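You operate a simulated robot arm through the tools that you are given. There is no shell and no other tool. Be economical: measure what you need, move in short steps, check, and stop when the job is done.

Carry out the task below with a simulated robot arm. There is one attempt and no reset: what you move stays moved.

JOB
Empty the teal jug into the blue water tray, wet the rag there and wash the pasting table.
Fine: Jug and blue rag go back where they stood; no paste is left on the table. Spill a teaspoon at most, drop nothing, leave nothing switched on.

It is judged by the outcome, as a careful person would: the job done as asked, and still so three seconds after it is handed in. It fails if anything else is knocked over, pushed out of place, dropped, spilled or broken.

ROBOT AND FRAMES
A 7-joint arm with a two-finger parallel gripper, fixed in place. Base frame: the origin is at the foot of the arm, x ahead of it, y to its left, z up; the work surface is at about z = 0.76. Units: m, degrees, N and s.
With the tool pointing down near the work surface it reaches from about 0.3 to 0.7 m from the base axis. Its first joint turns from -66.0 to 66.0 degrees. Payload 1.57 kg.
The TCP is the grasp point between the finger pads, 0.03 m short of the fingertips. In the tool frame z runs along the fingers and y along their closing line. Largest opening 0.11 m; finger width 0.024, thickness 0.012; the body of the gripper, 0.048 by 0.112 m, starts 0.078 m behind the TCP.
Orientation is told as [roll, pitch, yaw] about the base's x, y, z axes, in that order, counted from this pose: with the fingers straight down and closing along the base's y, the tool's x points along the base's -x, its y along +y and its z along -z.

CONTROLS
- The arm moves only by the tool play_rows. Its argument "series" is a list of rows, each an object of numbers (a shift or turn left out is 0, a gripper value left out holds the last): "dx", "dy", "dz": the shift along the tool's x, y, z in cm; "ax", "ay", "az": the turn, a rotation vector about the tool's x, y, z in rad; "gripper": the finger opening in cm, from 0 to 11. In form: [{"dx": .., "dy": .., "dz": .., "ax": .., "ay": .., "az": .., "gripper": ..}, ...]. A call has 1 to 12 rows; each row shifts and turns the commanded pose from where the row before left it, along the tool's axes as they then stand. Each row takes 0.2 s and may step no farther than 0.05 m and 8.6 degrees from the row before; otherwise, or with a gripper value out of range, the whole call is refused. A pose out of reach is approached as far as the arm can. The call stops where the force on the tool passes 40 N (or 10 N more than at its start, if that is more) or the arm is blocked; 0.2 s more then pass. The fingers move at their own pace (about 0.108 m/s each) and stop on an object; they squeeze with about 20 N. The grip force told is the motor's: it shows also when the fingers shut on nothing. Time passes only in rows, and 0.2 s behind the last, so rows that do not move let the fingers close. It gives the time, the measured TCP pose, the force on the tool (base axes), the opening and the grip force at its end, in the units of the frame above (readings bear some noise).
- Cameras (640 x 400 px; columns grow to the right, rows downward): "scene" is fixed at [0.1508, -0.3914, 1.3882]; the picture's right is [0.86, -0.51, 0.00], its down [-0.37, -0.61, -0.70] and it looks along [0.36, 0.60, -0.71] (base axes); focal length 320 px, centre (320, 200). "wrist" rides on the gripper at [-0.036, 0, -0.08] in the tool frame; the picture's right is [0.00, -1.00, 0.00], its down [0.97, 0.00, -0.24] and it looks along [0.24, 0.00, 0.97] (tool axes); focal length 218 px, centre (320, 200).
- camera(camera): a new picture of that camera. The clock stands still meanwhile.
- locate(camera, pixels): there is no depth. For up to 12 entries [column, row, z] of the newest picture of that camera ("zoom" is the newest enlarged one), the place [x, y] in the base frame at which the ray of that pixel passes the height z, good to about 0.002 m. The clock stands still meanwhile.
- zoom(camera, box): a new picture of the part [left, top, right, bottom] of that camera's present view, enlarged. The clock stands still meanwhile.
- sign_off(): hands the job in; it is judged then, once.

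Go step by step. Measure first, check grasps and placings, and put right what went wrong. The budget is 80 turns and 46 pictures, counting those below and the enlarged ones. Unless the task says otherwise, let go and move clear before handing in, and close with one line.

The tools are called after "Call:" as a command line: name --argument value ..., lists and objects as JSON in quotes. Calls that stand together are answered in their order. play_rows: Moves the arm, as the interface text tells. Its arguments: {"type":"object","properties":{"series":{"type":"array","items":{"type":"object","properties":{"dx":{"type":"number"},"dy":{"type":"number"},"dz":{"type":"number"},"ax":{"type":"number"},"ay":{"type":"number"},"az":{"type":"number"},"gripper":{"type":"number"}}}}},"required":["series"]} The other tools are called the same way: camera (camera) takes a picture; locate (camera, pixels) gives the place at which the rays of pixels pass given heights; zoom (camera, box) takes an enlarged picture of a part of a camera's view; sign_off () hands the job in.

At the start:

```text
clock: 0.0
ee_pos: [0.333, -0.1291, 1.1507]
orientation: [0.1, 0.1, 0.0]
ft_force: [0.5, 0.8, 0.0]
width: 0.11
grip_force: 0.0
```

scene: 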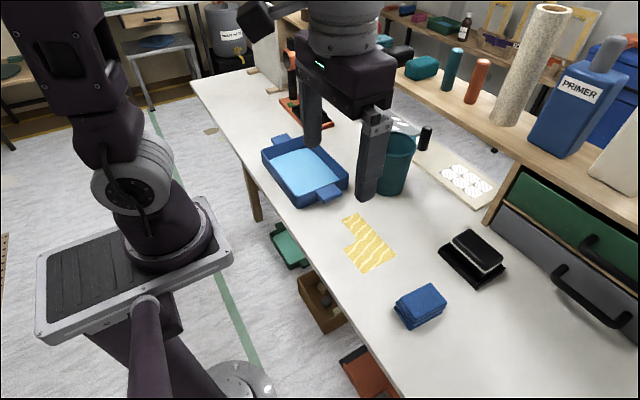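
wrist: 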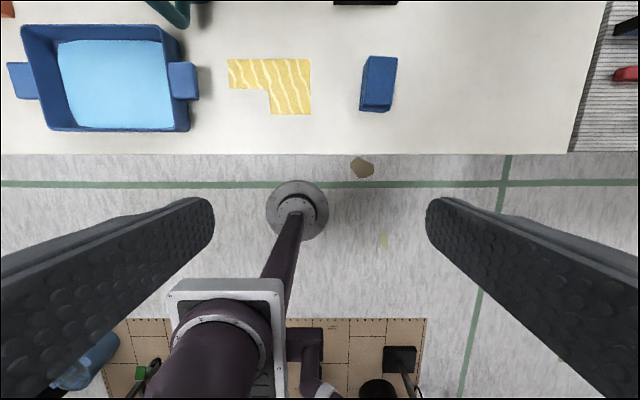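

The scene shows the tray near (305,170), the jug near (395,165) half hidden behind the finger, paste at (368,243) and the rag at (420,305). I'll enlarge these and locate the key points.

Call:
zoom --camera "scene" --box '[240, 100, 480, 250]'

Call:
locate --camera "wrist" --pixels '[[228, 60, 0.76], [310, 60, 0.76], [310, 115, 0.76], [270, 115, 0.76], [270, 90, 0.76], [228, 88, 0.76], [370, 56, 0.79], [397, 58, 0.79], [390, 106, 0.79], [361, 106, 0.79], [22, 25, 0.81], [190, 130, 0.81]]'

Call:
locate --camera "scene" --pixels '[[397, 285, 0.8], [432, 285, 0.8], [447, 302, 0.8], [408, 325, 0.76], [343, 217, 0.76], [396, 255, 0.76], [363, 273, 0.76], [455, 240, 0.8], [390, 195, 0.76], [418, 140, 0.9]]'

```text
2.67 times, centred on (360, 175) of scene
```

zoom: 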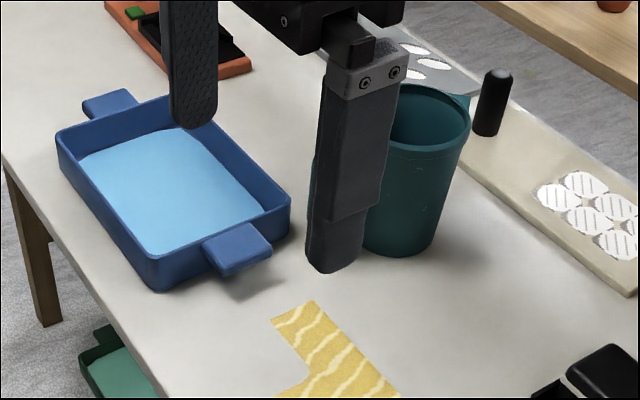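

```text
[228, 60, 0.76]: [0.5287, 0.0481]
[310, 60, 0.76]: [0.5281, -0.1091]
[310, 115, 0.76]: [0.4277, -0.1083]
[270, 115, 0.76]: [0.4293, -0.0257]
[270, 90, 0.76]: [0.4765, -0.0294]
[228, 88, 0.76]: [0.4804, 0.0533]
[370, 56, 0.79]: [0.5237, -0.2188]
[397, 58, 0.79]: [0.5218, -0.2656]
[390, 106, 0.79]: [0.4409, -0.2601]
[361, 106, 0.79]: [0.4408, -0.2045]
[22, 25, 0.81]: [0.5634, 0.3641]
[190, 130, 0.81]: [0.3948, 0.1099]
```

```text
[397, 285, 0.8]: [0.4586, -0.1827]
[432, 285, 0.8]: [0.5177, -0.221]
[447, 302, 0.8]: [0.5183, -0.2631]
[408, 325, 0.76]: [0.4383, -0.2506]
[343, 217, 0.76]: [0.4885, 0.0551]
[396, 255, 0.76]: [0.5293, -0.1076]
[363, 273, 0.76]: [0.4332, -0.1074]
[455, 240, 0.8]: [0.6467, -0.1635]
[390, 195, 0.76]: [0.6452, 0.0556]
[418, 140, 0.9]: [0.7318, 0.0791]
```

The jug is partly hidden, so I'll move the arm forward and left to look down on it with the wrist camera.

Call:
play_rows --series '[{"dx": -4, "dy": 2}, {"dx": -4, "dy": 2}, {"dx": -4, "dy": 2}, {"dx": -4, "dy": 2}, {"dx": -4, "dy": 2}, {}]'

Call:
camera --camera "wrist"

Call:
camera --camera "scene"

```text
clock: 1.4
ee_pos: [0.5323, -0.0288, 1.1491]
orientation: [0.0, 0.0, 0.1]
ft_force: [-0.5, -1.0, -0.4]
width: 0.11
grip_force: 0.0
```

```text
42 pictures are left
```

wrist: 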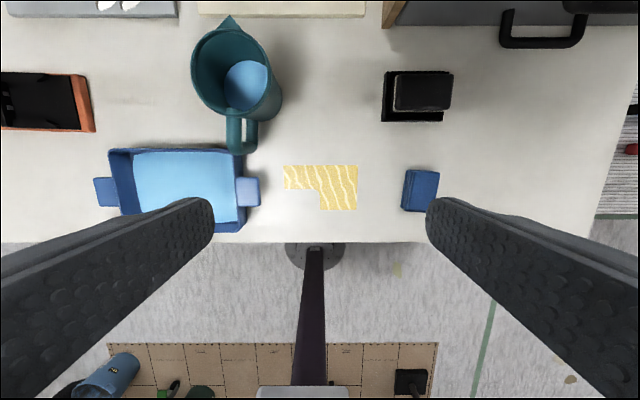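

```text
41 pictures are left
```

scene: 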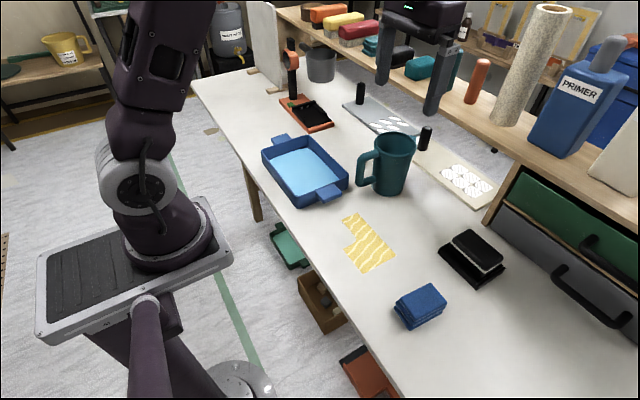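

The jug's handle (240,135) points toward the robot and its spout (230,18) points away. Water shows inside, and the grasp has to be on the handle, so I'll zoom in to measure it.

Call:
zoom --camera "scene" --box '[330, 110, 450, 210]'

Call:
locate --camera "wrist" --pixels '[[230, 18, 0.9], [191, 70, 0.9], [270, 70, 0.9], [227, 150, 0.9], [256, 150, 0.9], [226, 112, 0.9], [256, 120, 0.9], [282, 100, 0.76], [245, 153, 0.8], [110, 150, 0.81], [245, 152, 0.81]]'

Call:
locate --camera "scene" --pixels '[[360, 155, 0.88], [358, 185, 0.8], [376, 193, 0.76], [404, 193, 0.76], [374, 137, 0.9], [416, 150, 0.9], [403, 133, 0.9]]'

```text
4.00 times, centred on (390, 160) of scene
```

zoom: 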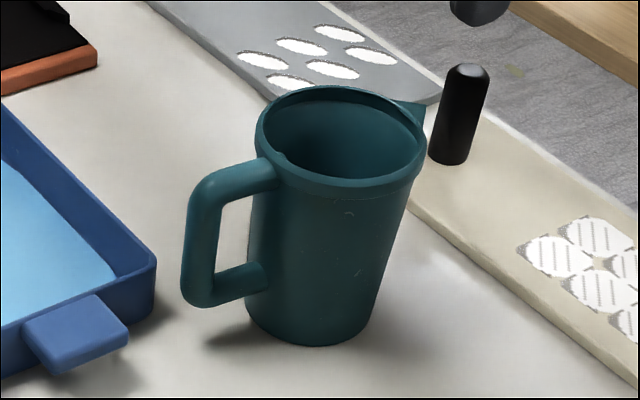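

```text
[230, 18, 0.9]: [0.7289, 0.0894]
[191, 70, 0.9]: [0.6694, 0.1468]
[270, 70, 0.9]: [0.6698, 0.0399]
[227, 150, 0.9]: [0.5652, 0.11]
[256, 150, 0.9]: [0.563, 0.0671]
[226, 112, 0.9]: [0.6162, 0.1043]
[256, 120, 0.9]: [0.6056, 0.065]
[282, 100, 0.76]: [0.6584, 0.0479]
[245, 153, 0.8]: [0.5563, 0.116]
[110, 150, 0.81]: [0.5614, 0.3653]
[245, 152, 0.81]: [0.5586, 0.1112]
```

```text
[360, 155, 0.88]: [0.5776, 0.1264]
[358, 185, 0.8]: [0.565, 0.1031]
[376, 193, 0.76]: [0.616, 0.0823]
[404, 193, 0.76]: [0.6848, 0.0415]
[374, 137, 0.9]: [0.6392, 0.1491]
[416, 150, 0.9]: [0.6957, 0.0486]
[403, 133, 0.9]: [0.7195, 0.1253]
```

The rim centre is near (0.667, 0.094) with the top at about z 0.90, and the handle lies along -x. I'll pin down the height of the handle bar using the zoom picture.

Call:
locate --camera "zoom" --pixels '[[207, 195, 0.89], [207, 195, 0.9], [202, 240, 0.84], [202, 240, 0.86], [202, 295, 0.8], [202, 295, 0.82], [308, 345, 0.76], [250, 325, 0.76], [365, 325, 0.76], [342, 137, 0.9], [342, 137, 0.91], [342, 137, 0.92]]'

Call:
zoom --camera "wrist" --box '[80, 0, 400, 200]'

```text
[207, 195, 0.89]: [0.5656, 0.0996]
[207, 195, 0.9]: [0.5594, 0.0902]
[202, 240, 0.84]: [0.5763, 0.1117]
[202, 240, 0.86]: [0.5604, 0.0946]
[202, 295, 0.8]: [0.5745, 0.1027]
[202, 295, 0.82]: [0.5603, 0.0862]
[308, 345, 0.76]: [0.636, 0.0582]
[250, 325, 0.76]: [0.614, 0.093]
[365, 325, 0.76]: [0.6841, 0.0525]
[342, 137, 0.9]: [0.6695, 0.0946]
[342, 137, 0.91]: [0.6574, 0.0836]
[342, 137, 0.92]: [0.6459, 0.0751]
```

```text
2.00 times, centred on (240, 100) of wrist
```

zoom: 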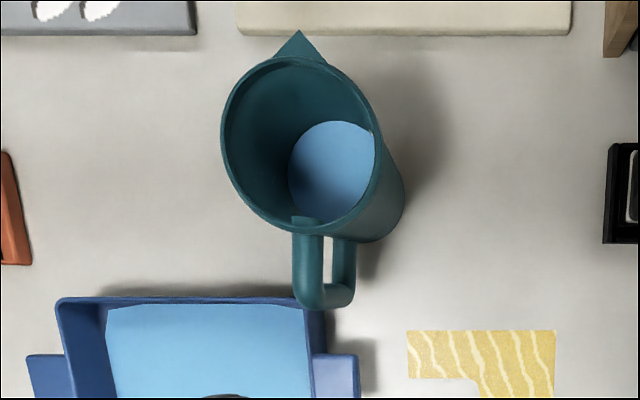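

The handle bar is at x≈0.566, y≈0.097, z 0.81–0.89, and is about 2.2 cm thick. I'll back off, line up in y and tip the tool toward horizontal to approach the handle from behind.

Call:
play_rows --series '[{"dx": 2.5, "dy": 4.2}, {"dx": 2.5, "dy": 4.2}, {"dx": 2.5, "dy": 4.2}, {"ay": -0.145}, {"ay": -0.145}, {"ay": -0.145}, {"ay": -0.145}, {"ay": -0.145}, {"ay": -0.145}, {"ay": -0.145}, {"ay": -0.145}]'

```text
clock: 3.8
ee_pos: [0.4897, 0.1122, 1.1899]
orientation: [0.0, -66.3, 0.1]
ft_force: [0.1, 0.1, -0.1]
width: 0.1101
grip_force: 0.0
out of reach, approached as far as the arm can: row 9, 10, 11
```

The arm can't get near horizontal this high and this close in, and the tool now sits at pitch -66. I'll descend forward to a pre-grasp point behind the handle.

Call:
play_rows --series '[{"dx": 3.4, "dz": 2.4}, {"dx": 3.4, "dz": 2.4}, {"dx": 3.4, "dz": 2.4}, {"dx": 3.4, "dz": 2.4}, {"dx": 3.4, "dz": 1.5}, {"dx": 3.4, "dz": 1.5}, {}]'

Call:
camera --camera "scene"

```text
clock: 5.4
ee_pos: [0.4991, 0.1071, 1.1813]
orientation: [-0.1, -66.6, 0.0]
ft_force: [1.0, 0.3, 0.3]
width: 0.11
grip_force: 0.0
out of reach, approached as far as the arm can: row 1, 2, 3, 4, 5, 6
```

```text
38 pictures are left
```

scene: 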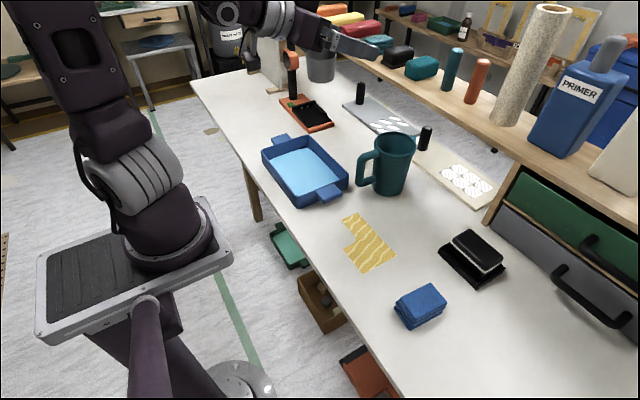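

The arm stays limited at this tilt, which looks like a wrist joint limit. I'll ease the tilt back gradually toward the commanded point (0.49, 0.097, 0.91) and see where it becomes reachable.

Call:
play_rows --series '[{"ay": 0.1}, {"ay": 0.1}, {"ay": 0.1}, {}]'

```text
clock: 6.4
ee_pos: [0.5005, 0.1085, 1.1823]
orientation: [0.1, -49.3, 0.1]
ft_force: [-0.8, 0.5, -0.9]
width: 0.1101
grip_force: 0.2
```

The tilt is now -49 and reachable. I'll descend to the pre-grasp point behind the handle.

Call:
play_rows --series '[{"dx": 3.15, "dz": 2.5, "dy": -0.16}, {"dx": 3.15, "dz": 2.5, "dy": -0.16}, {"dx": 3.15, "dz": 2.5, "dy": -0.16}, {"dx": 3.15, "dz": 2.5, "dy": -0.16}, {"dx": 3.15, "dz": 2.5, "dy": -0.16}, {"dx": 3.15, "dz": 2.5, "dy": -0.16}, {"dx": 3.15, "dz": 2.5, "dy": -0.16}, {}]'

```text
clock: 8.2
ee_pos: [0.517, 0.1057, 0.9093]
orientation: [0.0, -49.3, -0.1]
ft_force: [-0.1, -0.4, -0.1]
width: 0.11
grip_force: 0.2
out of reach, approached as far as the arm can: row 3, 4, 5
```

The tool is at (0.517, 0.106, 0.909) at -49°, and moving straight along its axis leads to the handle. I'll advance with the fingers open around the bar and look.

Call:
play_rows --series '[{"dy": -0.87}, {"dz": 2.2}, {"dz": 2.2}, {"dz": 2.0}, {}]'

Call:
camera --camera "wrist"

Call:
zoom --camera "scene" --box '[310, 70, 470, 210]'

```text
clock: 9.4
ee_pos: [0.5651, 0.0962, 0.8662]
orientation: [0.0, -49.3, 0.1]
ft_force: [-0.2, -0.3, -0.7]
width: 0.1099
grip_force: 0.1
```

```text
37 pictures are left
```

wrist: 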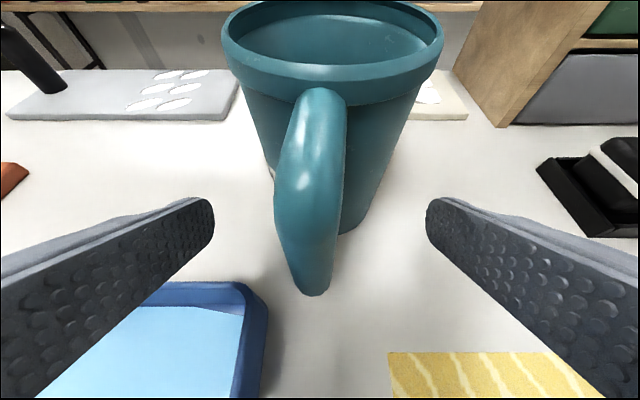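

```text
2.86 times, centred on (390, 140) of scene
```

zoom: 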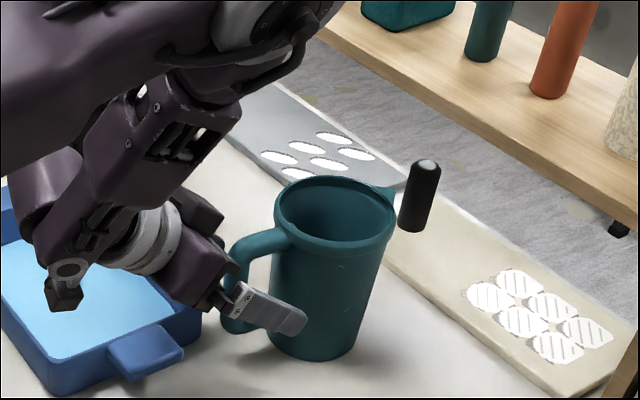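

The handle bar runs between the fingers (around (310,200)), sits a few millimetres to the left and is yawed a few degrees. I'll align to it and close.

Call:
play_rows --series '[{"dy": 0.35, "ax": 0.055, "az": 0.047}, {"dz": 0.5}, {"gripper": 5}, {"gripper": 2.6}, {"gripper": 0}, {}, {}]'

Call:
camera --camera "wrist"

```text
clock: 11.0
ee_pos: [0.5687, 0.0998, 0.8632]
orientation: [0.0, -49.4, -4.1]
ft_force: [0.4, -0.1, 0.1]
width: 0.0219
grip_force: 19.2
```

```text
35 pictures are left
```

wrist: 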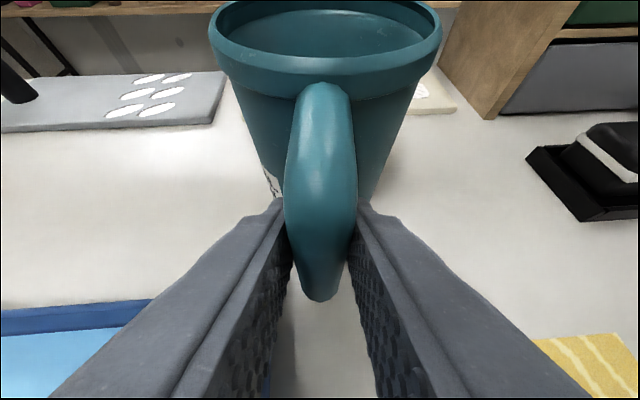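

The fingers hold the bar at an opening of 2.19 cm with 19 N. I'll test-lift 1.5 cm and check for slip.

Call:
play_rows --series '[{"dx": -0.38, "dz": -0.33}, {"dx": -0.38, "dz": -0.33}, {"dx": -0.38, "dz": -0.33}, {}]'

Call:
camera --camera "wrist"

Call:
zoom --camera "scene" --box '[310, 70, 470, 210]'

```text
clock: 12.0
ee_pos: [0.5681, 0.0994, 0.8791]
orientation: [-0.1, -49.3, -4.1]
ft_force: [-0.2, -0.1, -4.6]
width: 0.0216
grip_force: 19.8
```

```text
34 pictures are left
```

wrist: 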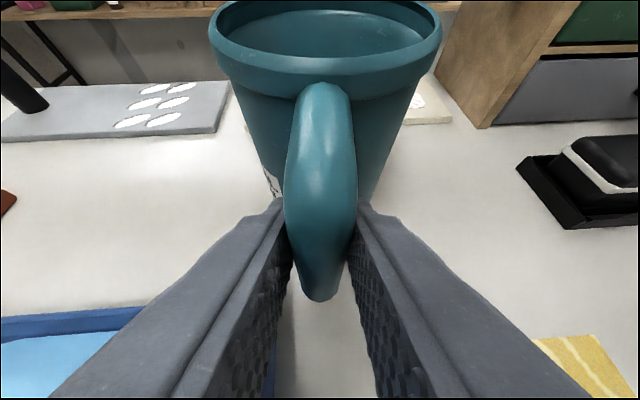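

```text
2.86 times, centred on (390, 140) of scene
```

zoom: 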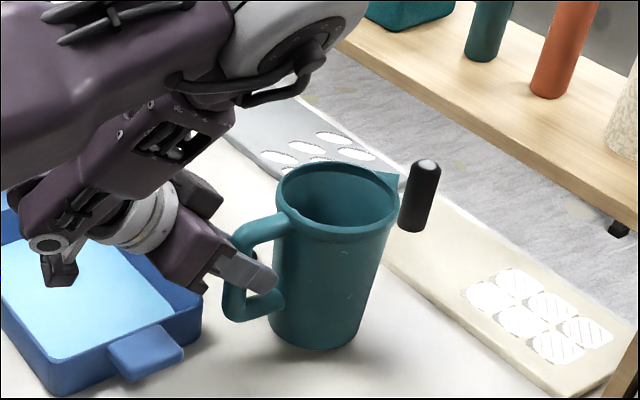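

The lift was clean: about 4.6 N and no slip. I'll raise it to z≈1.04 and then yaw the jug toward the tray, keeping it upright.

Call:
play_rows --series '[{"dx": -2.5, "dz": -2.15}, {"dx": -2.5, "dz": -2.15}, {"dx": -2.5, "dz": -2.15}, {"dx": -2.5, "dz": -2.15}, {"dx": -2.5, "dz": -2.15}, {}, {"ax": -0.08, "az": -0.069}, {"ax": -0.08, "az": -0.069}, {"ax": -0.08, "az": -0.069}, {"ax": -0.08, "az": -0.069}, {}]'

Call:
camera --camera "scene"

```text
clock: 14.4
ee_pos: [0.569, 0.1002, 1.0439]
orientation: [0.0, -49.3, 20.2]
ft_force: [0.0, 0.0, -4.3]
width: 0.0217
grip_force: 20.0
```

```text
32 pictures are left
```

scene: 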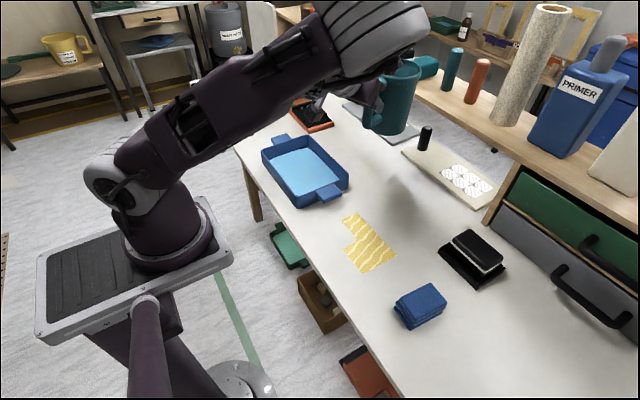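

The jug is up and level at yaw 20. I'll move it back and left over the tray (interior centre about (0.48, 0.24)) while tilting smoothly to about 40°, before any water flows.

Call:
play_rows --series '[{"dx": 1.02, "dz": -1.1, "dy": 1.35, "ay": 0.065}, {"dx": 1.08, "dz": -1.04, "dy": 1.35, "ay": 0.065}, {"dx": 1.15, "dz": -0.96, "dy": 1.35, "ay": 0.065}, {"dx": 1.21, "dz": -0.89, "dy": 1.35, "ay": 0.065}, {"dx": 1.27, "dz": -0.8, "dy": 1.35, "ay": 0.065}, {"dx": 1.32, "dz": -0.71, "dy": 1.35, "ay": 0.065}, {}]'

```text
clock: 16.0
ee_pos: [0.4558, 0.1441, 1.0405]
orientation: [-0.1, -26.9, 20.1]
ft_force: [-0.4, 0.2, -4.9]
width: 0.022
grip_force: 19.9
```

Call:
play_rows --series '[{"dx": 1.37, "dz": -0.62, "dy": 1.35, "ay": 0.065}, {"dx": 1.4, "dz": -0.54, "dy": 1.35, "ay": 0.065}, {"dx": 1.43, "dz": -0.44, "dy": 1.35, "ay": 0.065}, {"dx": 1.46, "dz": -0.35, "dy": 1.35, "ay": 0.05}, {"dx": 1.48, "dz": -0.28, "dy": 1.35, "ay": 0.0}, {"dx": 1.48, "dz": -0.28, "dy": 1.35, "ay": 0.0}, {}]'

Call:
camera --camera "scene"

Call:
camera --camera "wrist"

```text
clock: 17.6
ee_pos: [0.3438, 0.191, 1.0372]
orientation: [0.0, -12.8, 20.1]
ft_force: [-0.3, -0.6, -3.3]
width: 0.0221
grip_force: 19.7
```

```text
31 pictures are left
```

scene: 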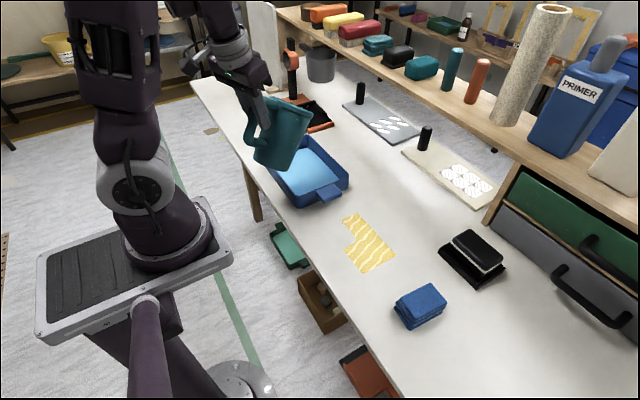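

```text
30 pictures are left
```

wrist: 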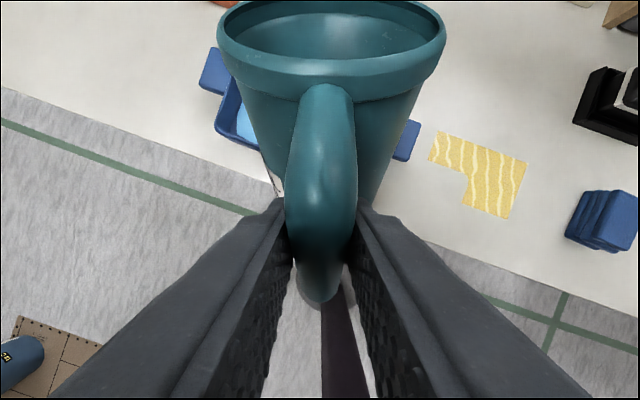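

The jug is at about 36° tilt with the spout over the tray near (0.49, 0.245), and nothing has poured yet. I'll continue tilting slowly about the spout.

Call:
play_rows --series '[{"dx": -0.39, "dz": 0.68, "ay": 0.0873}, {"dx": -0.65, "dz": 0.66, "ay": 0.0873}, {"dx": -0.8, "dz": 0.6, "ay": 0.0873}, {"dx": -0.95, "dz": 0.52, "ay": 0.0873}, {"dx": -1.09, "dz": 0.42, "ay": 0.0873}, {}, {}]'

Call:
camera --camera "scene"

```text
clock: 19.2
ee_pos: [0.3836, 0.2038, 1.0089]
orientation: [0.0, 12.1, 20.0]
ft_force: [0.5, 0.9, -3.7]
width: 0.0219
grip_force: 19.8
```

```text
29 pictures are left
```

scene: 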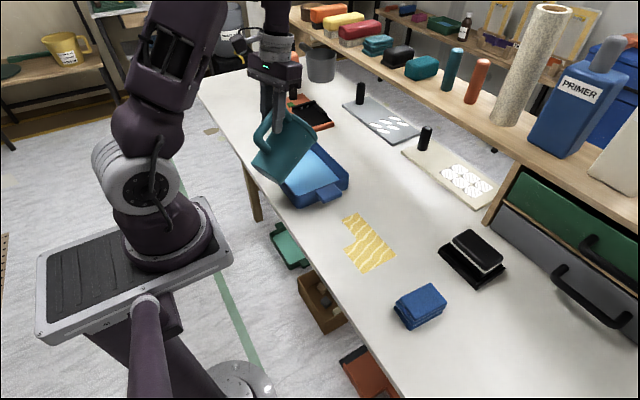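

Tilt is about 61° and the spout is still over the tray. I'll keep pouring slowly to about 91°.

Call:
play_rows --series '[{"dx": -1.06, "dz": -0.28, "ay": 0.0873}, {}, {"dx": -1.04, "dz": -0.37, "ay": 0.0873}, {}, {"dx": -1.18, "dz": -0.54, "ay": 0.0873}, {}, {"dx": -1.13, "dz": -0.64, "ay": 0.0873}, {}, {"dx": -1.07, "dz": -0.74, "ay": 0.0873}, {}, {"dx": -1.08, "dz": -0.89, "ay": 0.0873}, {}]'

Call:
camera --camera "scene"

```text
clock: 21.8
ee_pos: [0.4467, 0.2283, 1.0119]
orientation: [0.0, 39.6, 20.0]
ft_force: [-0.3, 0.0, -2.0]
width: 0.0216
grip_force: 20.1
out of reach, approached as far as the arm can: row 11
```

```text
28 pictures are left
```

scene: 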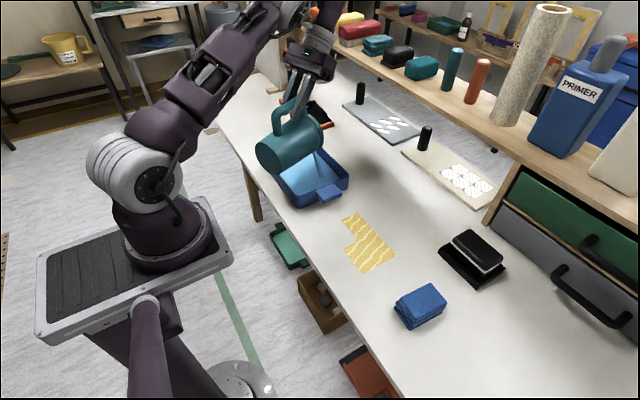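

The force has dropped to 2.0 N, so most of the water is out at about 89°. I'll try for a few more degrees slightly closer in and let it drain.

Call:
play_rows --series '[{"dx": 1.2, "dz": 1.0}, {"ay": 0.0873}, {"ay": 0.0873}, {}, {}, {}]'

Call:
camera --camera "wrist"

```text
clock: 23.2
ee_pos: [0.4311, 0.2223, 1.0117]
orientation: [-0.1, 44.6, 20.0]
ft_force: [-1.0, -0.7, -1.6]
width: 0.0214
grip_force: 19.9
out of reach, approached as far as the arm can: row 3
```

```text
27 pictures are left
```

wrist: 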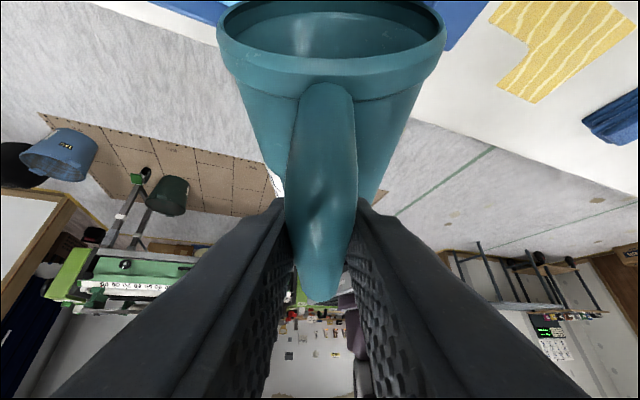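

The tilt reached about 94° and the force reads about 1.6 N, so the jug should be drained. After a short wait I'll retrace the tilt.

Call:
play_rows --series '[{}, {}, {}, {}, {"dx": 1.58, "dz": 1.38, "ay": -0.131}, {"dx": 1.67, "dz": 1.1, "ay": -0.131}, {"dx": 1.62, "dz": 0.79, "ay": -0.131}, {"dx": 1.71, "dz": 0.57, "ay": -0.131}, {"dx": 1.47, "dz": 0.29, "ay": -0.131}, {"dx": 1.3, "dz": 0.08, "ay": -0.131}, {"dx": 1.1, "dz": -0.08, "ay": -0.131}, {}]'

```text
clock: 25.8
ee_pos: [0.3226, 0.1815, 1.0185]
orientation: [0.0, -8.2, 20.0]
ft_force: [-0.3, -0.8, -1.2]
width: 0.0218
grip_force: 20.1
```

The weight is now about 1.2 N against 4.6 N before, so the jug is empty. I'll move it back upright to the point above where it stood.

Call:
play_rows --series '[{"dx": -2.04, "dz": 0.09, "dy": -1.61}, {"dx": -2.04, "dz": 0.09, "dy": -1.61}, {"dx": -2.04, "dz": 0.09, "dy": -1.61}, {"dx": -2.03, "dz": 0.19, "dy": -1.61, "ay": -0.1024}, {"dx": -2.0, "dz": 0.4, "dy": -1.61, "ay": -0.1024}, {"dx": -1.95, "dz": 0.61, "dy": -1.61, "ay": -0.1024}, {"dx": -1.88, "dz": 0.79, "dy": -1.61, "ay": -0.1024}, {"dx": -1.78, "dz": 0.99, "dy": -1.61, "ay": -0.1024}, {"dx": -1.67, "dz": 1.17, "dy": -1.61, "ay": -0.1024}, {"dx": -1.54, "dz": 1.33, "dy": -1.61, "ay": -0.1024}, {}]'

Call:
camera --camera "scene"

```text
clock: 28.2
ee_pos: [0.5686, 0.1005, 1.0305]
orientation: [-0.1, -49.0, 20.1]
ft_force: [0.0, -0.4, -1.2]
width: 0.0215
grip_force: 20.2
```

```text
26 pictures are left
```

scene: 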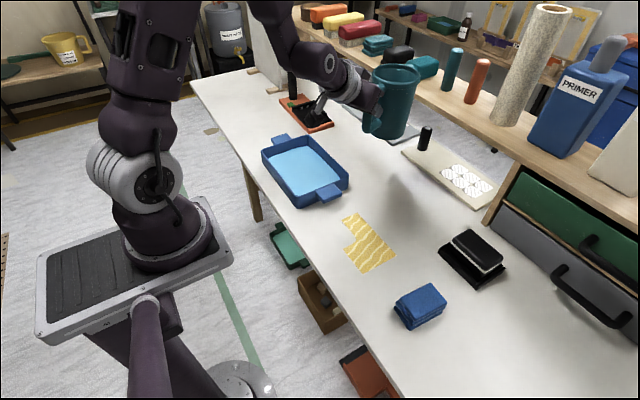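

I'll yaw back -24° and descend to just above the original TCP height.

Call:
play_rows --series '[{"ax": 0.08, "az": 0.069}, {"ax": 0.08, "az": 0.069}, {"ax": 0.08, "az": 0.069}, {"ax": 0.08, "az": 0.069}, {}, {"dx": 2.4, "dz": 2.07}, {"dx": 2.4, "dz": 2.07}, {"dx": 2.4, "dz": 2.07}, {"dx": 2.4, "dz": 2.07}, {"dx": 1.5, "dz": 1.3}, {}]'

Call:
zoom --camera "scene" --box '[310, 70, 470, 210]'

```text
clock: 30.6
ee_pos: [0.5694, 0.1012, 0.8852]
orientation: [0.0, -49.2, -4.0]
ft_force: [0.5, 0.3, -1.5]
width: 0.0218
grip_force: 19.7
```

```text
2.86 times, centred on (390, 140) of scene
```

zoom: 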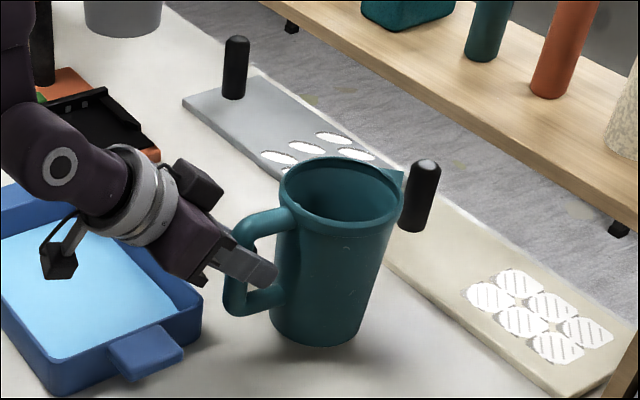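

The jug hangs level over its spot with about 2.2 cm to go. I'll lower it slowly.

Call:
play_rows --series '[{"dx": 0.6, "dz": 0.5, "dy": -0.1}, {"dx": 0.6, "dz": 0.5}, {"dx": 0.3, "dz": 0.27}, {"dx": 0.11, "dz": 0.1}, {}]'

Call:
camera --camera "wrist"

```text
clock: 31.8
ee_pos: [0.5695, 0.0997, 0.8635]
orientation: [0.0, -49.1, -4.1]
ft_force: [-1.3, -0.2, 4.9]
width: 0.0217
grip_force: 19.8
```

```text
24 pictures are left
```

wrist: 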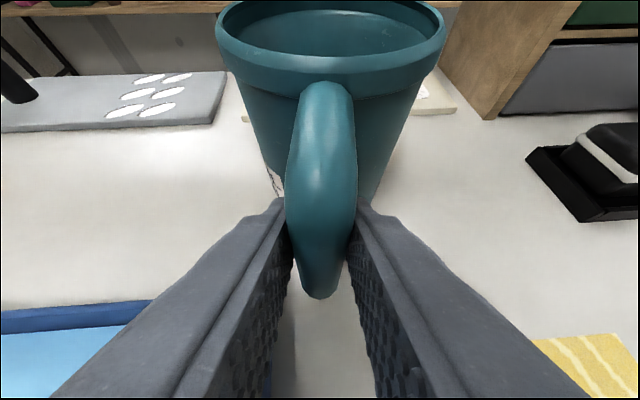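

It has contacted the table (+4.9 N) at the original pose. I'll release, back straight out, rise and look.

Call:
play_rows --series '[{"gripper": 3.0}, {"gripper": 6}, {}, {"dz": -3}, {"dz": -3}, {"dz": -3, "dx": -1}, {"dz": -3, "dx": -3}, {"dx": -3, "dz": -3}, {"dx": -3, "dz": -3}, {}]'

Call:
camera --camera "scene"

Call:
camera --camera "wrist"

```text
clock: 34.0
ee_pos: [0.4984, 0.1057, 1.0593]
orientation: [0.0, -49.1, -4.1]
ft_force: [-0.8, 0.3, -0.3]
width: 0.06
grip_force: 0.1
```

```text
23 pictures are left
```

scene: 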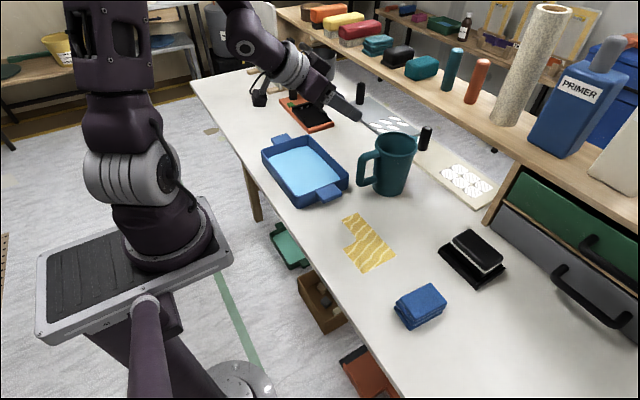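

```text
22 pictures are left
```

wrist: 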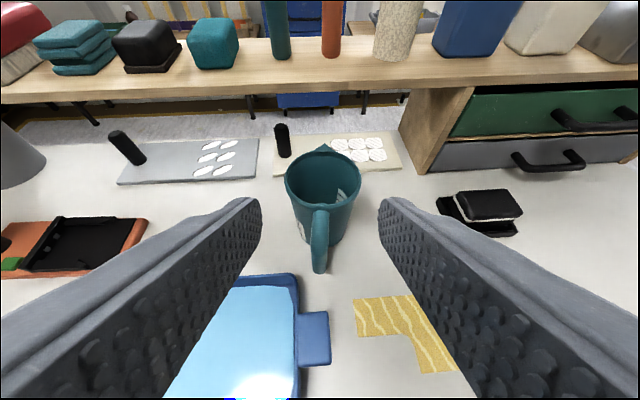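

The jug stands where it was and the table is dry. Next I'll point the tool down and travel over the rag.

Call:
play_rows --series '[{"ay": 0.143}, {"ay": 0.143}, {"ay": 0.143}, {"ay": 0.143}, {"ay": 0.143}, {"ay": 0.143}, {"az": -0.0716}, {"dy": -4.8}, {"dy": -4.8}, {"dy": -4.8}, {"dy": -4.8}, {}]'

Call:
play_rows --series '[{"dy": -4.9, "dz": 3}, {"dy": -4.9, "dz": 3}, {"dy": -4.9, "dz": 3}, {}]'

Call:
camera --camera "wrist"

Call:
zoom --camera "scene" --box '[340, 250, 500, 350]'

```text
clock: 36.6
ee_pos: [0.4971, -0.0916, 1.0514]
orientation: [-0.1, 0.0, 0.0]
ft_force: [-0.5, -0.4, 0.2]
width: 0.0598
grip_force: 0.2
out of reach, approached as far as the arm can: row 1, 2
```

```text
refused: row 1 steps farther than a row can; nothing moved
```

```text
21 pictures are left
```

wrist: 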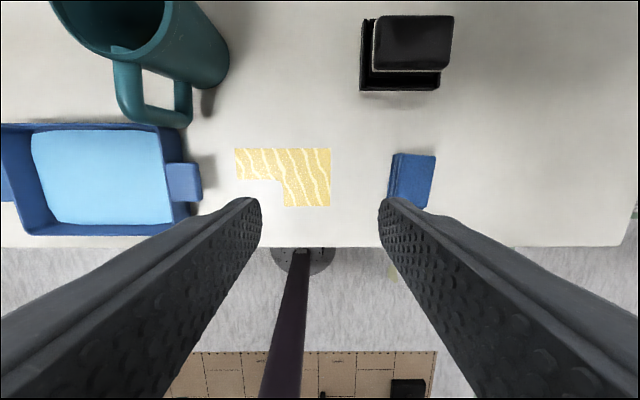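

```text
4.00 times, centred on (420, 300) of scene
```

zoom: 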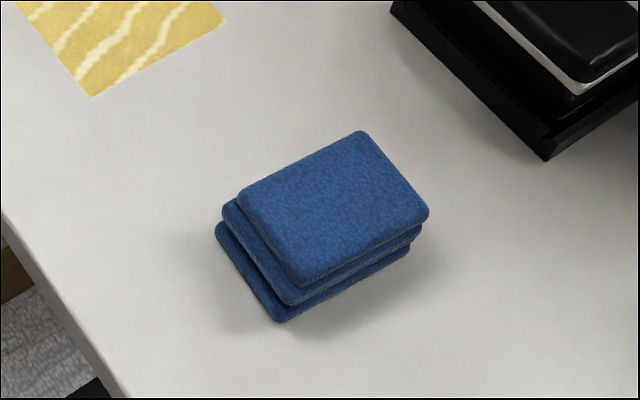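

The rag is a three-layer folded pad. I'll locate its top corners at candidate heights, plus its bottom corner on the table.

Call:
locate --camera "zoom" --pixels '[[242, 197, 0.79], [360, 134, 0.79], [426, 210, 0.79], [300, 283, 0.79], [242, 197, 0.8], [360, 134, 0.8], [426, 210, 0.8], [300, 283, 0.8], [280, 321, 0.76], [217, 230, 0.76], [408, 250, 0.76]]'

Call:
locate --camera "wrist" --pixels '[[403, 153, 0.79], [436, 155, 0.79], [427, 208, 0.79], [235, 149, 0.76], [330, 148, 0.76], [330, 207, 0.76], [285, 207, 0.76], [283, 180, 0.76], [236, 179, 0.76], [45, 215, 0.765], [172, 215, 0.765], [164, 132, 0.8]]'

Call:
play_rows --series '[{"dy": -4.8}, {"dy": -4.8}, {"dy": -4.7}, {"dz": 4}, {"dz": 4}, {"gripper": 9}, {}]'

Call:
camera --camera "wrist"

```text
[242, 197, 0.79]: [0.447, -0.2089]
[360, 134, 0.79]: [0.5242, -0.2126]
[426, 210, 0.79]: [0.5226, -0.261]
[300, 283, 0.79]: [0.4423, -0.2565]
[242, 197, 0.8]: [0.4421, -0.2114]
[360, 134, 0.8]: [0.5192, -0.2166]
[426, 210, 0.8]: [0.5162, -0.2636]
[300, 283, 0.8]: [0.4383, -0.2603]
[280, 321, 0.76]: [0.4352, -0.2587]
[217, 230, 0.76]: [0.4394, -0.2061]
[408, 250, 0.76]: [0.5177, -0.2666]
```

```text
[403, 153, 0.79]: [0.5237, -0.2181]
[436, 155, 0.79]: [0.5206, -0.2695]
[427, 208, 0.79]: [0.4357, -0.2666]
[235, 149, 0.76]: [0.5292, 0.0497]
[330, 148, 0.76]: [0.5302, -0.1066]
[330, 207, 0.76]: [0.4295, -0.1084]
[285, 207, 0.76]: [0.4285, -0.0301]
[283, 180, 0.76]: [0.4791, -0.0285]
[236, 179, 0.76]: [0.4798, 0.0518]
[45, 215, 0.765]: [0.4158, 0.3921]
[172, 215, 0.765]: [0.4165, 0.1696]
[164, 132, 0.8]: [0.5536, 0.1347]
```

```text
clock: 38.2
ee_pos: [0.4979, -0.2344, 0.9717]
orientation: [0.0, 0.1, -0.1]
ft_force: [-0.9, 0.4, -0.6]
width: 0.0903
grip_force: 0.1
```

```text
19 pictures are left
```

wrist: 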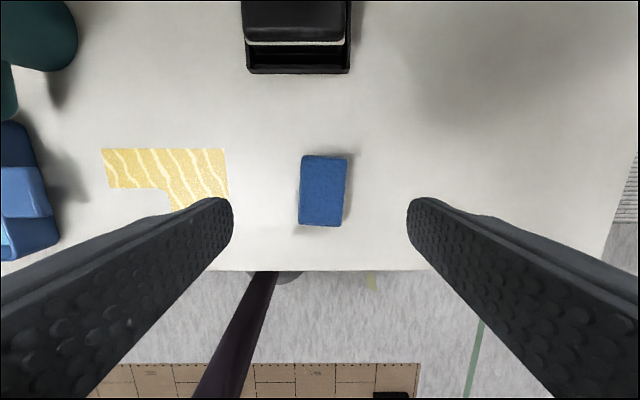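

The rag is centred at about (0.481, -0.237), yawed about -3°, 5 cm wide and 3 cm high. I'll align, descend to TCP z 0.80 and close on it.

Call:
play_rows --series '[{"dx": 1.7, "dy": -0.3, "az": 0.05}, {"dz": 4.5}, {"dz": 4.5}, {"dz": 4.5}, {"dz": 2.5}, {"dz": 1.1}, {}, {"gripper": 6}, {"gripper": 4}, {"gripper": 0}, {}, {}]'

Call:
camera --camera "wrist"

```text
clock: 40.8
ee_pos: [0.5034, -0.223, 0.8027]
orientation: [-0.2, 0.2, -3.0]
ft_force: [0.6, -0.4, 0.3]
width: 0.0568
grip_force: 19.7
out of reach, approached as far as the arm can: row 1, 4, 5
```

```text
18 pictures are left
```

wrist: 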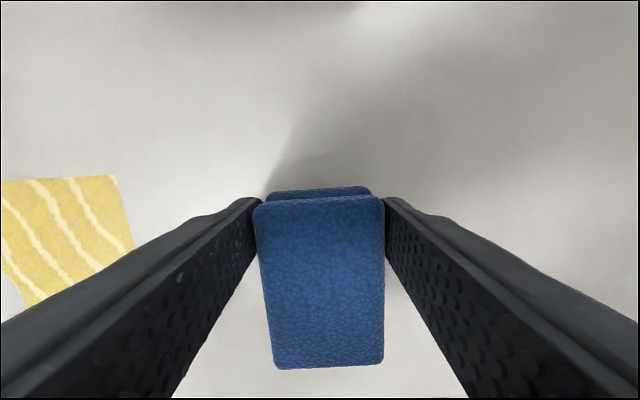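

The arm stopped short, so the grip is at the rag's far end ((0.503,-0.223) instead of (0.481,-0.237)). I'll let go, rise, and go back toward the initial posture to get the arm out of this awkward configuration.

Call:
play_rows --series '[{"gripper": 6.5}, {"gripper": 9}, {"dz": -4}, {"dz": -4.8}, {"dz": -4.8}, {"dz": -4.8}, {"dz": -4.8}, {"dz": -4.8}, {"dz": -4.8, "az": -0.052}, {}]'

Call:
play_rows --series '[{"dx": 4}, {"dx": 4}, {"dx": 4}, {}]'

Call:
camera --camera "scene"

```text
clock: 43.0
ee_pos: [0.4917, -0.2111, 1.126]
orientation: [-0.1, 0.1, 0.1]
ft_force: [-0.1, 0.1, 0.2]
width: 0.0899
grip_force: 0.0
out of reach, approached as far as the arm can: row 9
```

```text
clock: 44.0
ee_pos: [0.4809, -0.2098, 1.1274]
orientation: [-0.1, 0.1, 0.1]
ft_force: [0.1, -0.5, 0.1]
width: 0.0897
grip_force: 0.0
out of reach, approached as far as the arm can: row 1, 2, 3
```

```text
17 pictures are left
```

scene: 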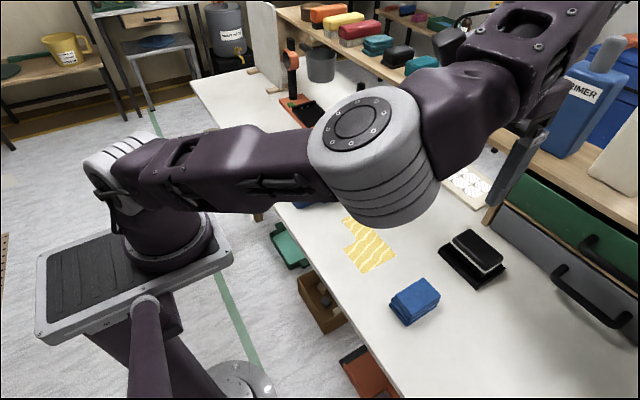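

The elbow has swung low and out to the left, which is what blocks the retreat. I'll move the hand back left, where reach was fine, and check whether the elbow recovers.

Call:
play_rows --series '[{"dy": 4.8}, {"dy": 4.8}, {"dy": 4.8}, {"dy": 4.8}, {"dy": 4.8}, {"dy": 4.8}, {"dx": 3}, {"dx": 3}, {"dx": 3}, {"dx": 3}, {}]'

Call:
camera --camera "scene"

```text
clock: 46.4
ee_pos: [0.3624, 0.0776, 1.1296]
orientation: [-0.1, 0.0, 0.1]
ft_force: [0.2, 0.1, 0.9]
width: 0.0898
grip_force: 0.1
```

```text
16 pictures are left
```

scene: 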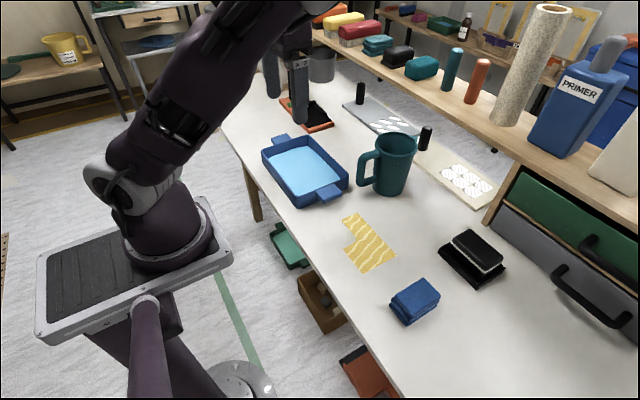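

Reach is fine here at (0.362, 0.078). I'll travel right at this small radius first, then check whether (0.33,-0.2) is reachable.

Call:
play_rows --series '[{"dy": -4}, {"dy": -4}, {"dy": -4}, {"dy": -4, "dx": 1}, {"dy": -4, "dx": 1}, {"dy": -4, "dx": 0.5}, {"dy": -4}, {"dy": -4}, {}]'

Call:
camera --camera "scene"

```text
clock: 48.4
ee_pos: [0.4091, -0.1079, 1.0999]
orientation: [-0.2, 0.0, 0.1]
ft_force: [0.4, 0.2, 0.2]
width: 0.0901
grip_force: 0.1
out of reach, approached as far as the arm can: row 4, 5, 6, 7, 8
```

```text
15 pictures are left
```

scene: 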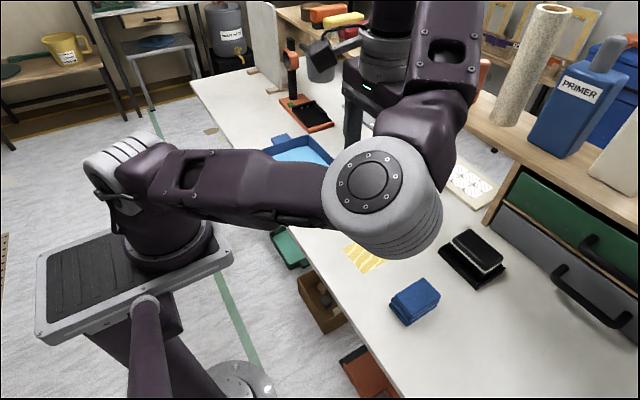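

The elbow is now low on the right with the hand folded behind it, an unhelpful swivel. I'll move the hand left a bit and yaw the tool clockwise to force the swivel to unwind.

Call:
play_rows --series '[{"dy": 4}, {"dy": 4}, {"az": 0.145}, {"az": 0.145}, {"az": 0.145}, {"az": 0.145}, {"az": 0.145}, {"az": 0.145}, {"az": 0.145}, {"az": 0.145}, {"az": 0.145}, {"az": 0.145}]'

Call:
camera --camera "scene"

```text
clock: 51.0
ee_pos: [0.4081, -0.0272, 1.099]
orientation: [0.0, 0.0, -83.2]
ft_force: [-0.1, 0.9, -0.6]
width: 0.09
grip_force: 0.0
```

```text
14 pictures are left
```

scene: 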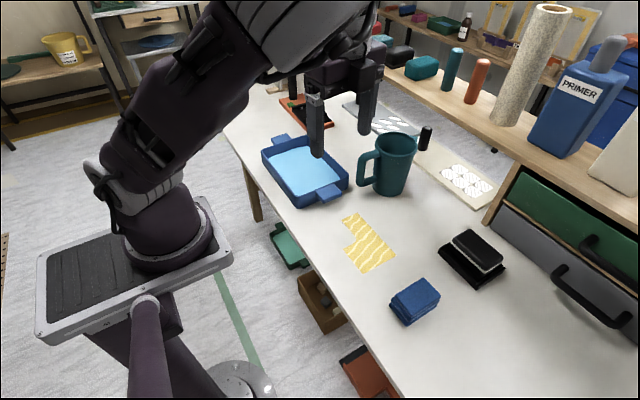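

The elbow is rising nicely. I'll push the yaw a little further, then move right to test reach.

Call:
play_rows --series '[{"az": 0.145}, {"az": 0.145}, {"az": 0.145}, {"dx": 4}, {"dx": 4}, {"dx": 4}, {}, {}]'

```text
clock: 52.8
ee_pos: [0.4454, 0.0849, 1.1005]
orientation: [0.0, -0.1, -108.1]
ft_force: [0.4, -0.5, -1.1]
width: 0.0902
grip_force: 0.0
```

Yaw is -108, so tool x now points to +y and that move went left. I'll move right (-y) by 28 cm and see the posture.

Call:
play_rows --series '[{"dx": -4.45, "dy": 1.45}, {"dx": -4.45, "dy": 1.45}, {"dx": -4.45, "dy": 1.45}, {"dx": -4.45, "dy": 1.45}, {"dx": -4.45, "dy": 1.45}, {"dx": -4.45, "dy": 1.45}, {}]'

Call:
camera --camera "scene"

```text
clock: 54.4
ee_pos: [0.4452, -0.1957, 1.0997]
orientation: [0.0, -0.1, -108.0]
ft_force: [0.3, 0.5, -0.6]
width: 0.0901
grip_force: 0.1
```

```text
13 pictures are left
```

scene: 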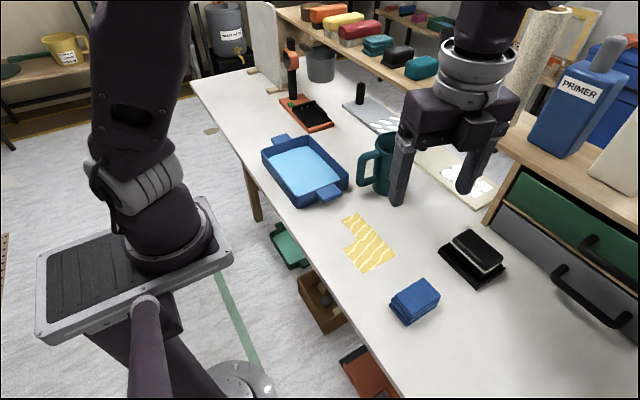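

The arm is upright again at (0.445,-0.196). I'll keep the tool near yaw -93 so the fingers close along the rag's 8.5 cm length, move over the rag and look.

Call:
play_rows --series '[{"az": -0.131}, {"az": -0.131}, {"dx": -3.5, "dy": 3}, {"dz": 4, "gripper": 11}, {"dz": 4}, {"dz": 4}, {}]'

Call:
camera --camera "wrist"

Call:
locate --camera "scene" --pixels '[[396, 294, 0.79], [425, 278, 0.79], [439, 293, 0.79], [411, 317, 0.79]]'

```text
clock: 56.0
ee_pos: [0.4739, -0.2321, 0.9806]
orientation: [0.0, 0.0, -92.9]
ft_force: [0.0, -0.3, -0.5]
width: 0.1101
grip_force: 0.0
```

```text
12 pictures are left
```

wrist: 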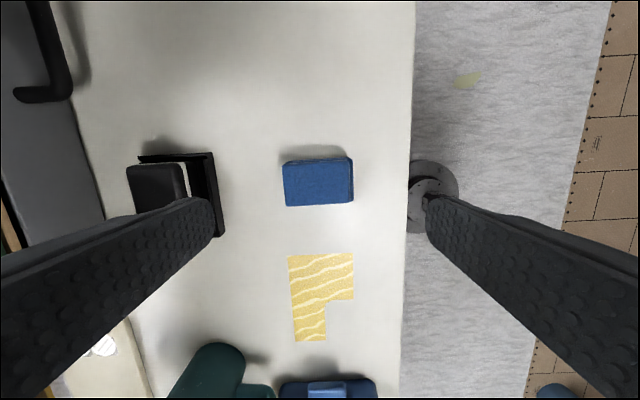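

```text
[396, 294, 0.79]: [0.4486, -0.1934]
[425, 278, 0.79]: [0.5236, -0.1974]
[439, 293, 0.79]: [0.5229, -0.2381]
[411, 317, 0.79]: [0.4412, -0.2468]
```

Call:
locate --camera "wrist" --pixels '[[283, 164, 0.79], [286, 206, 0.79], [352, 159, 0.79], [353, 202, 0.79], [288, 256, 0.76], [354, 253, 0.76], [296, 342, 0.76], [412, 200, 0.76]]'

```text
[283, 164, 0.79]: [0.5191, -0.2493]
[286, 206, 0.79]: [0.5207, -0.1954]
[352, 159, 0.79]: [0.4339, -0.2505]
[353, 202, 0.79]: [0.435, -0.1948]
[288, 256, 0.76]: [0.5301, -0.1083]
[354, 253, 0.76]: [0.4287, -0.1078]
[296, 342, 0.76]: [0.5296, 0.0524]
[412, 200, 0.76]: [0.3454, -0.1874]
```

The rag now sits at x 0.434–0.521, y -0.250 to -0.195, shifted about +1.6 cm in y from its original place. I'll centre on (0.479,-0.221) and grasp at z 0.80.

Call:
play_rows --series '[{"dx": 1.15, "dy": 0.5}, {"dz": 4.5}, {"dz": 4.5}, {"dz": 4.5}, {"dz": 3}, {"dz": 1.4}, {}, {"gripper": 9}, {"gripper": 7}, {"gripper": 0}, {}, {}]'

Call:
camera --camera "wrist"

```text
clock: 58.6
ee_pos: [0.481, -0.2204, 0.8015]
orientation: [0.0, -0.1, -92.9]
ft_force: [-0.5, -0.3, -0.6]
width: 0.0855
grip_force: 20.4
```

```text
11 pictures are left
```

wrist: 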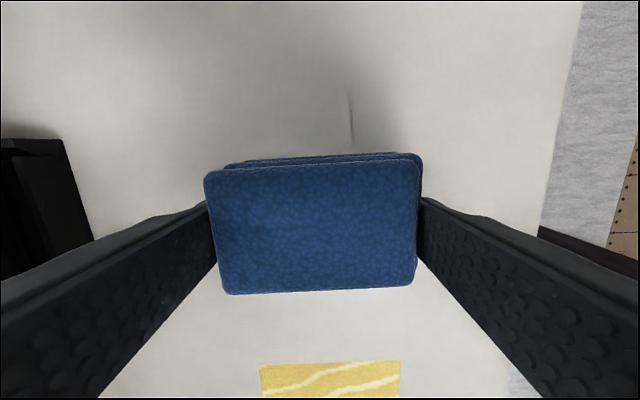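

The rag is gripped (8.55 cm, 20 N). I'll lift it to z≈0.96 and carry it left over the tray.

Call:
play_rows --series '[{"dz": -4}, {"dz": -4}, {"dz": -4}, {"dz": -4}, {"dx": 4.59, "dy": -0.24}, {"dx": 4.59, "dy": -0.24}, {"dx": 4.59, "dy": -0.24}, {"dx": 4.59, "dy": -0.24}, {"dx": 4.59, "dy": -0.24}, {"dx": 4.59, "dy": -0.24}, {"dx": 4.59, "dy": -0.24}, {}]'

Call:
play_rows --series '[{"dx": 4.59, "dy": -0.24}, {"dx": 4.59, "dy": -0.24}, {"dx": 4.59, "dy": -0.24}, {}]'

Call:
camera --camera "scene"

```text
clock: 61.2
ee_pos: [0.4795, 0.1005, 0.9615]
orientation: [0.0, 0.0, -93.0]
ft_force: [-0.4, 0.5, -1.0]
width: 0.0851
grip_force: 19.2
```

```text
clock: 62.2
ee_pos: [0.4794, 0.2397, 0.9597]
orientation: [0.0, -0.1, -93.0]
ft_force: [-0.3, -0.4, -1.2]
width: 0.0851
grip_force: 20.1
```

```text
10 pictures are left
```

scene: 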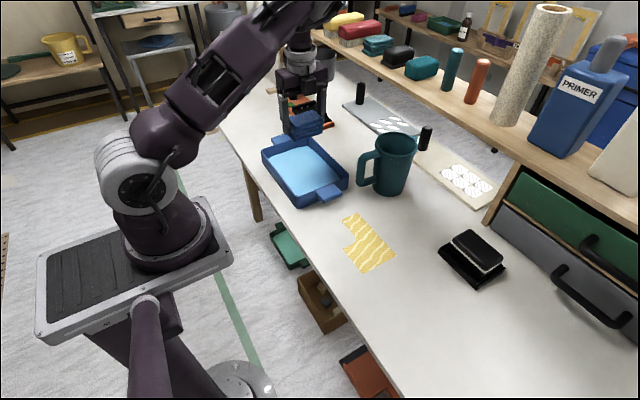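

The rag is centred over the tray at (0.479, 0.240). I'll lower it into the water gently.

Call:
play_rows --series '[{"dz": 4}, {"dz": 4}, {"dz": 3}, {"dz": 2}, {"dz": 1}, {"dz": 0.5}, {"dz": 0.5}, {}, {}]'

Call:
camera --camera "scene"

```text
clock: 64.2
ee_pos: [0.4794, 0.2396, 0.81]
orientation: [0.1, -0.1, -92.9]
ft_force: [-0.2, -0.1, 0.0]
width: 0.0849
grip_force: 20.2
```

```text
9 pictures are left
```

scene: 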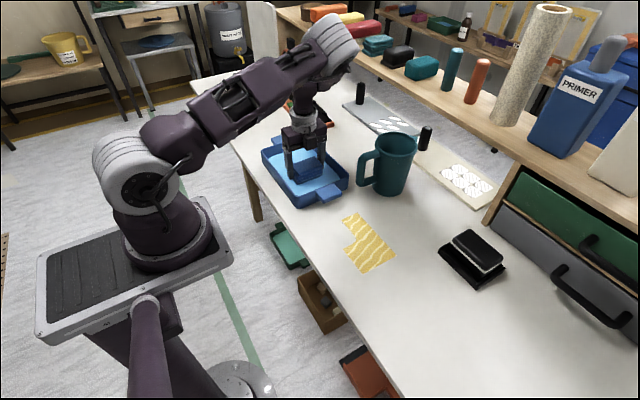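

The weight reading has gone to zero, so it is touching or floating. I'll go a few millimetres lower to soak it, hold, then lift just above the water and let it drip.

Call:
play_rows --series '[{"dz": 0.3}, {"dz": 0.3}, {}, {}, {}, {}, {}, {}]'

Call:
play_rows --series '[{"dz": -1.5}, {"dz": -1.5}, {"dz": -1}, {}, {}, {}, {}, {}, {}, {}, {}, {}]'

Call:
zoom --camera "scene" --box '[230, 100, 390, 220]'

```text
clock: 65.5
ee_pos: [0.4802, 0.2403, 0.8066]
orientation: [0.1, 0.1, -93.0]
ft_force: [-2.2, -3.8, 12.1]
width: 0.0847
grip_force: 19.7
stopped in row 6: the force on the tool passed its limit (the readings are from after the stop); the commanded pose is now the measured one
```

```text
clock: 68.1
ee_pos: [0.4805, 0.2405, 0.8469]
orientation: [0.1, 0.0, -92.9]
ft_force: [-0.4, -0.4, -0.5]
width: 0.0845
grip_force: 20.3
```

```text
3.33 times, centred on (310, 160) of scene
```

zoom: 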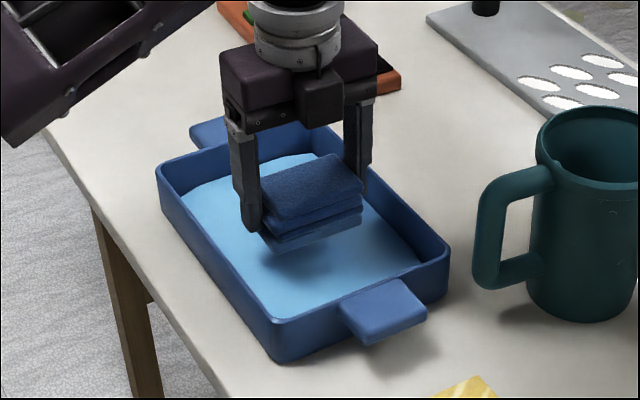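

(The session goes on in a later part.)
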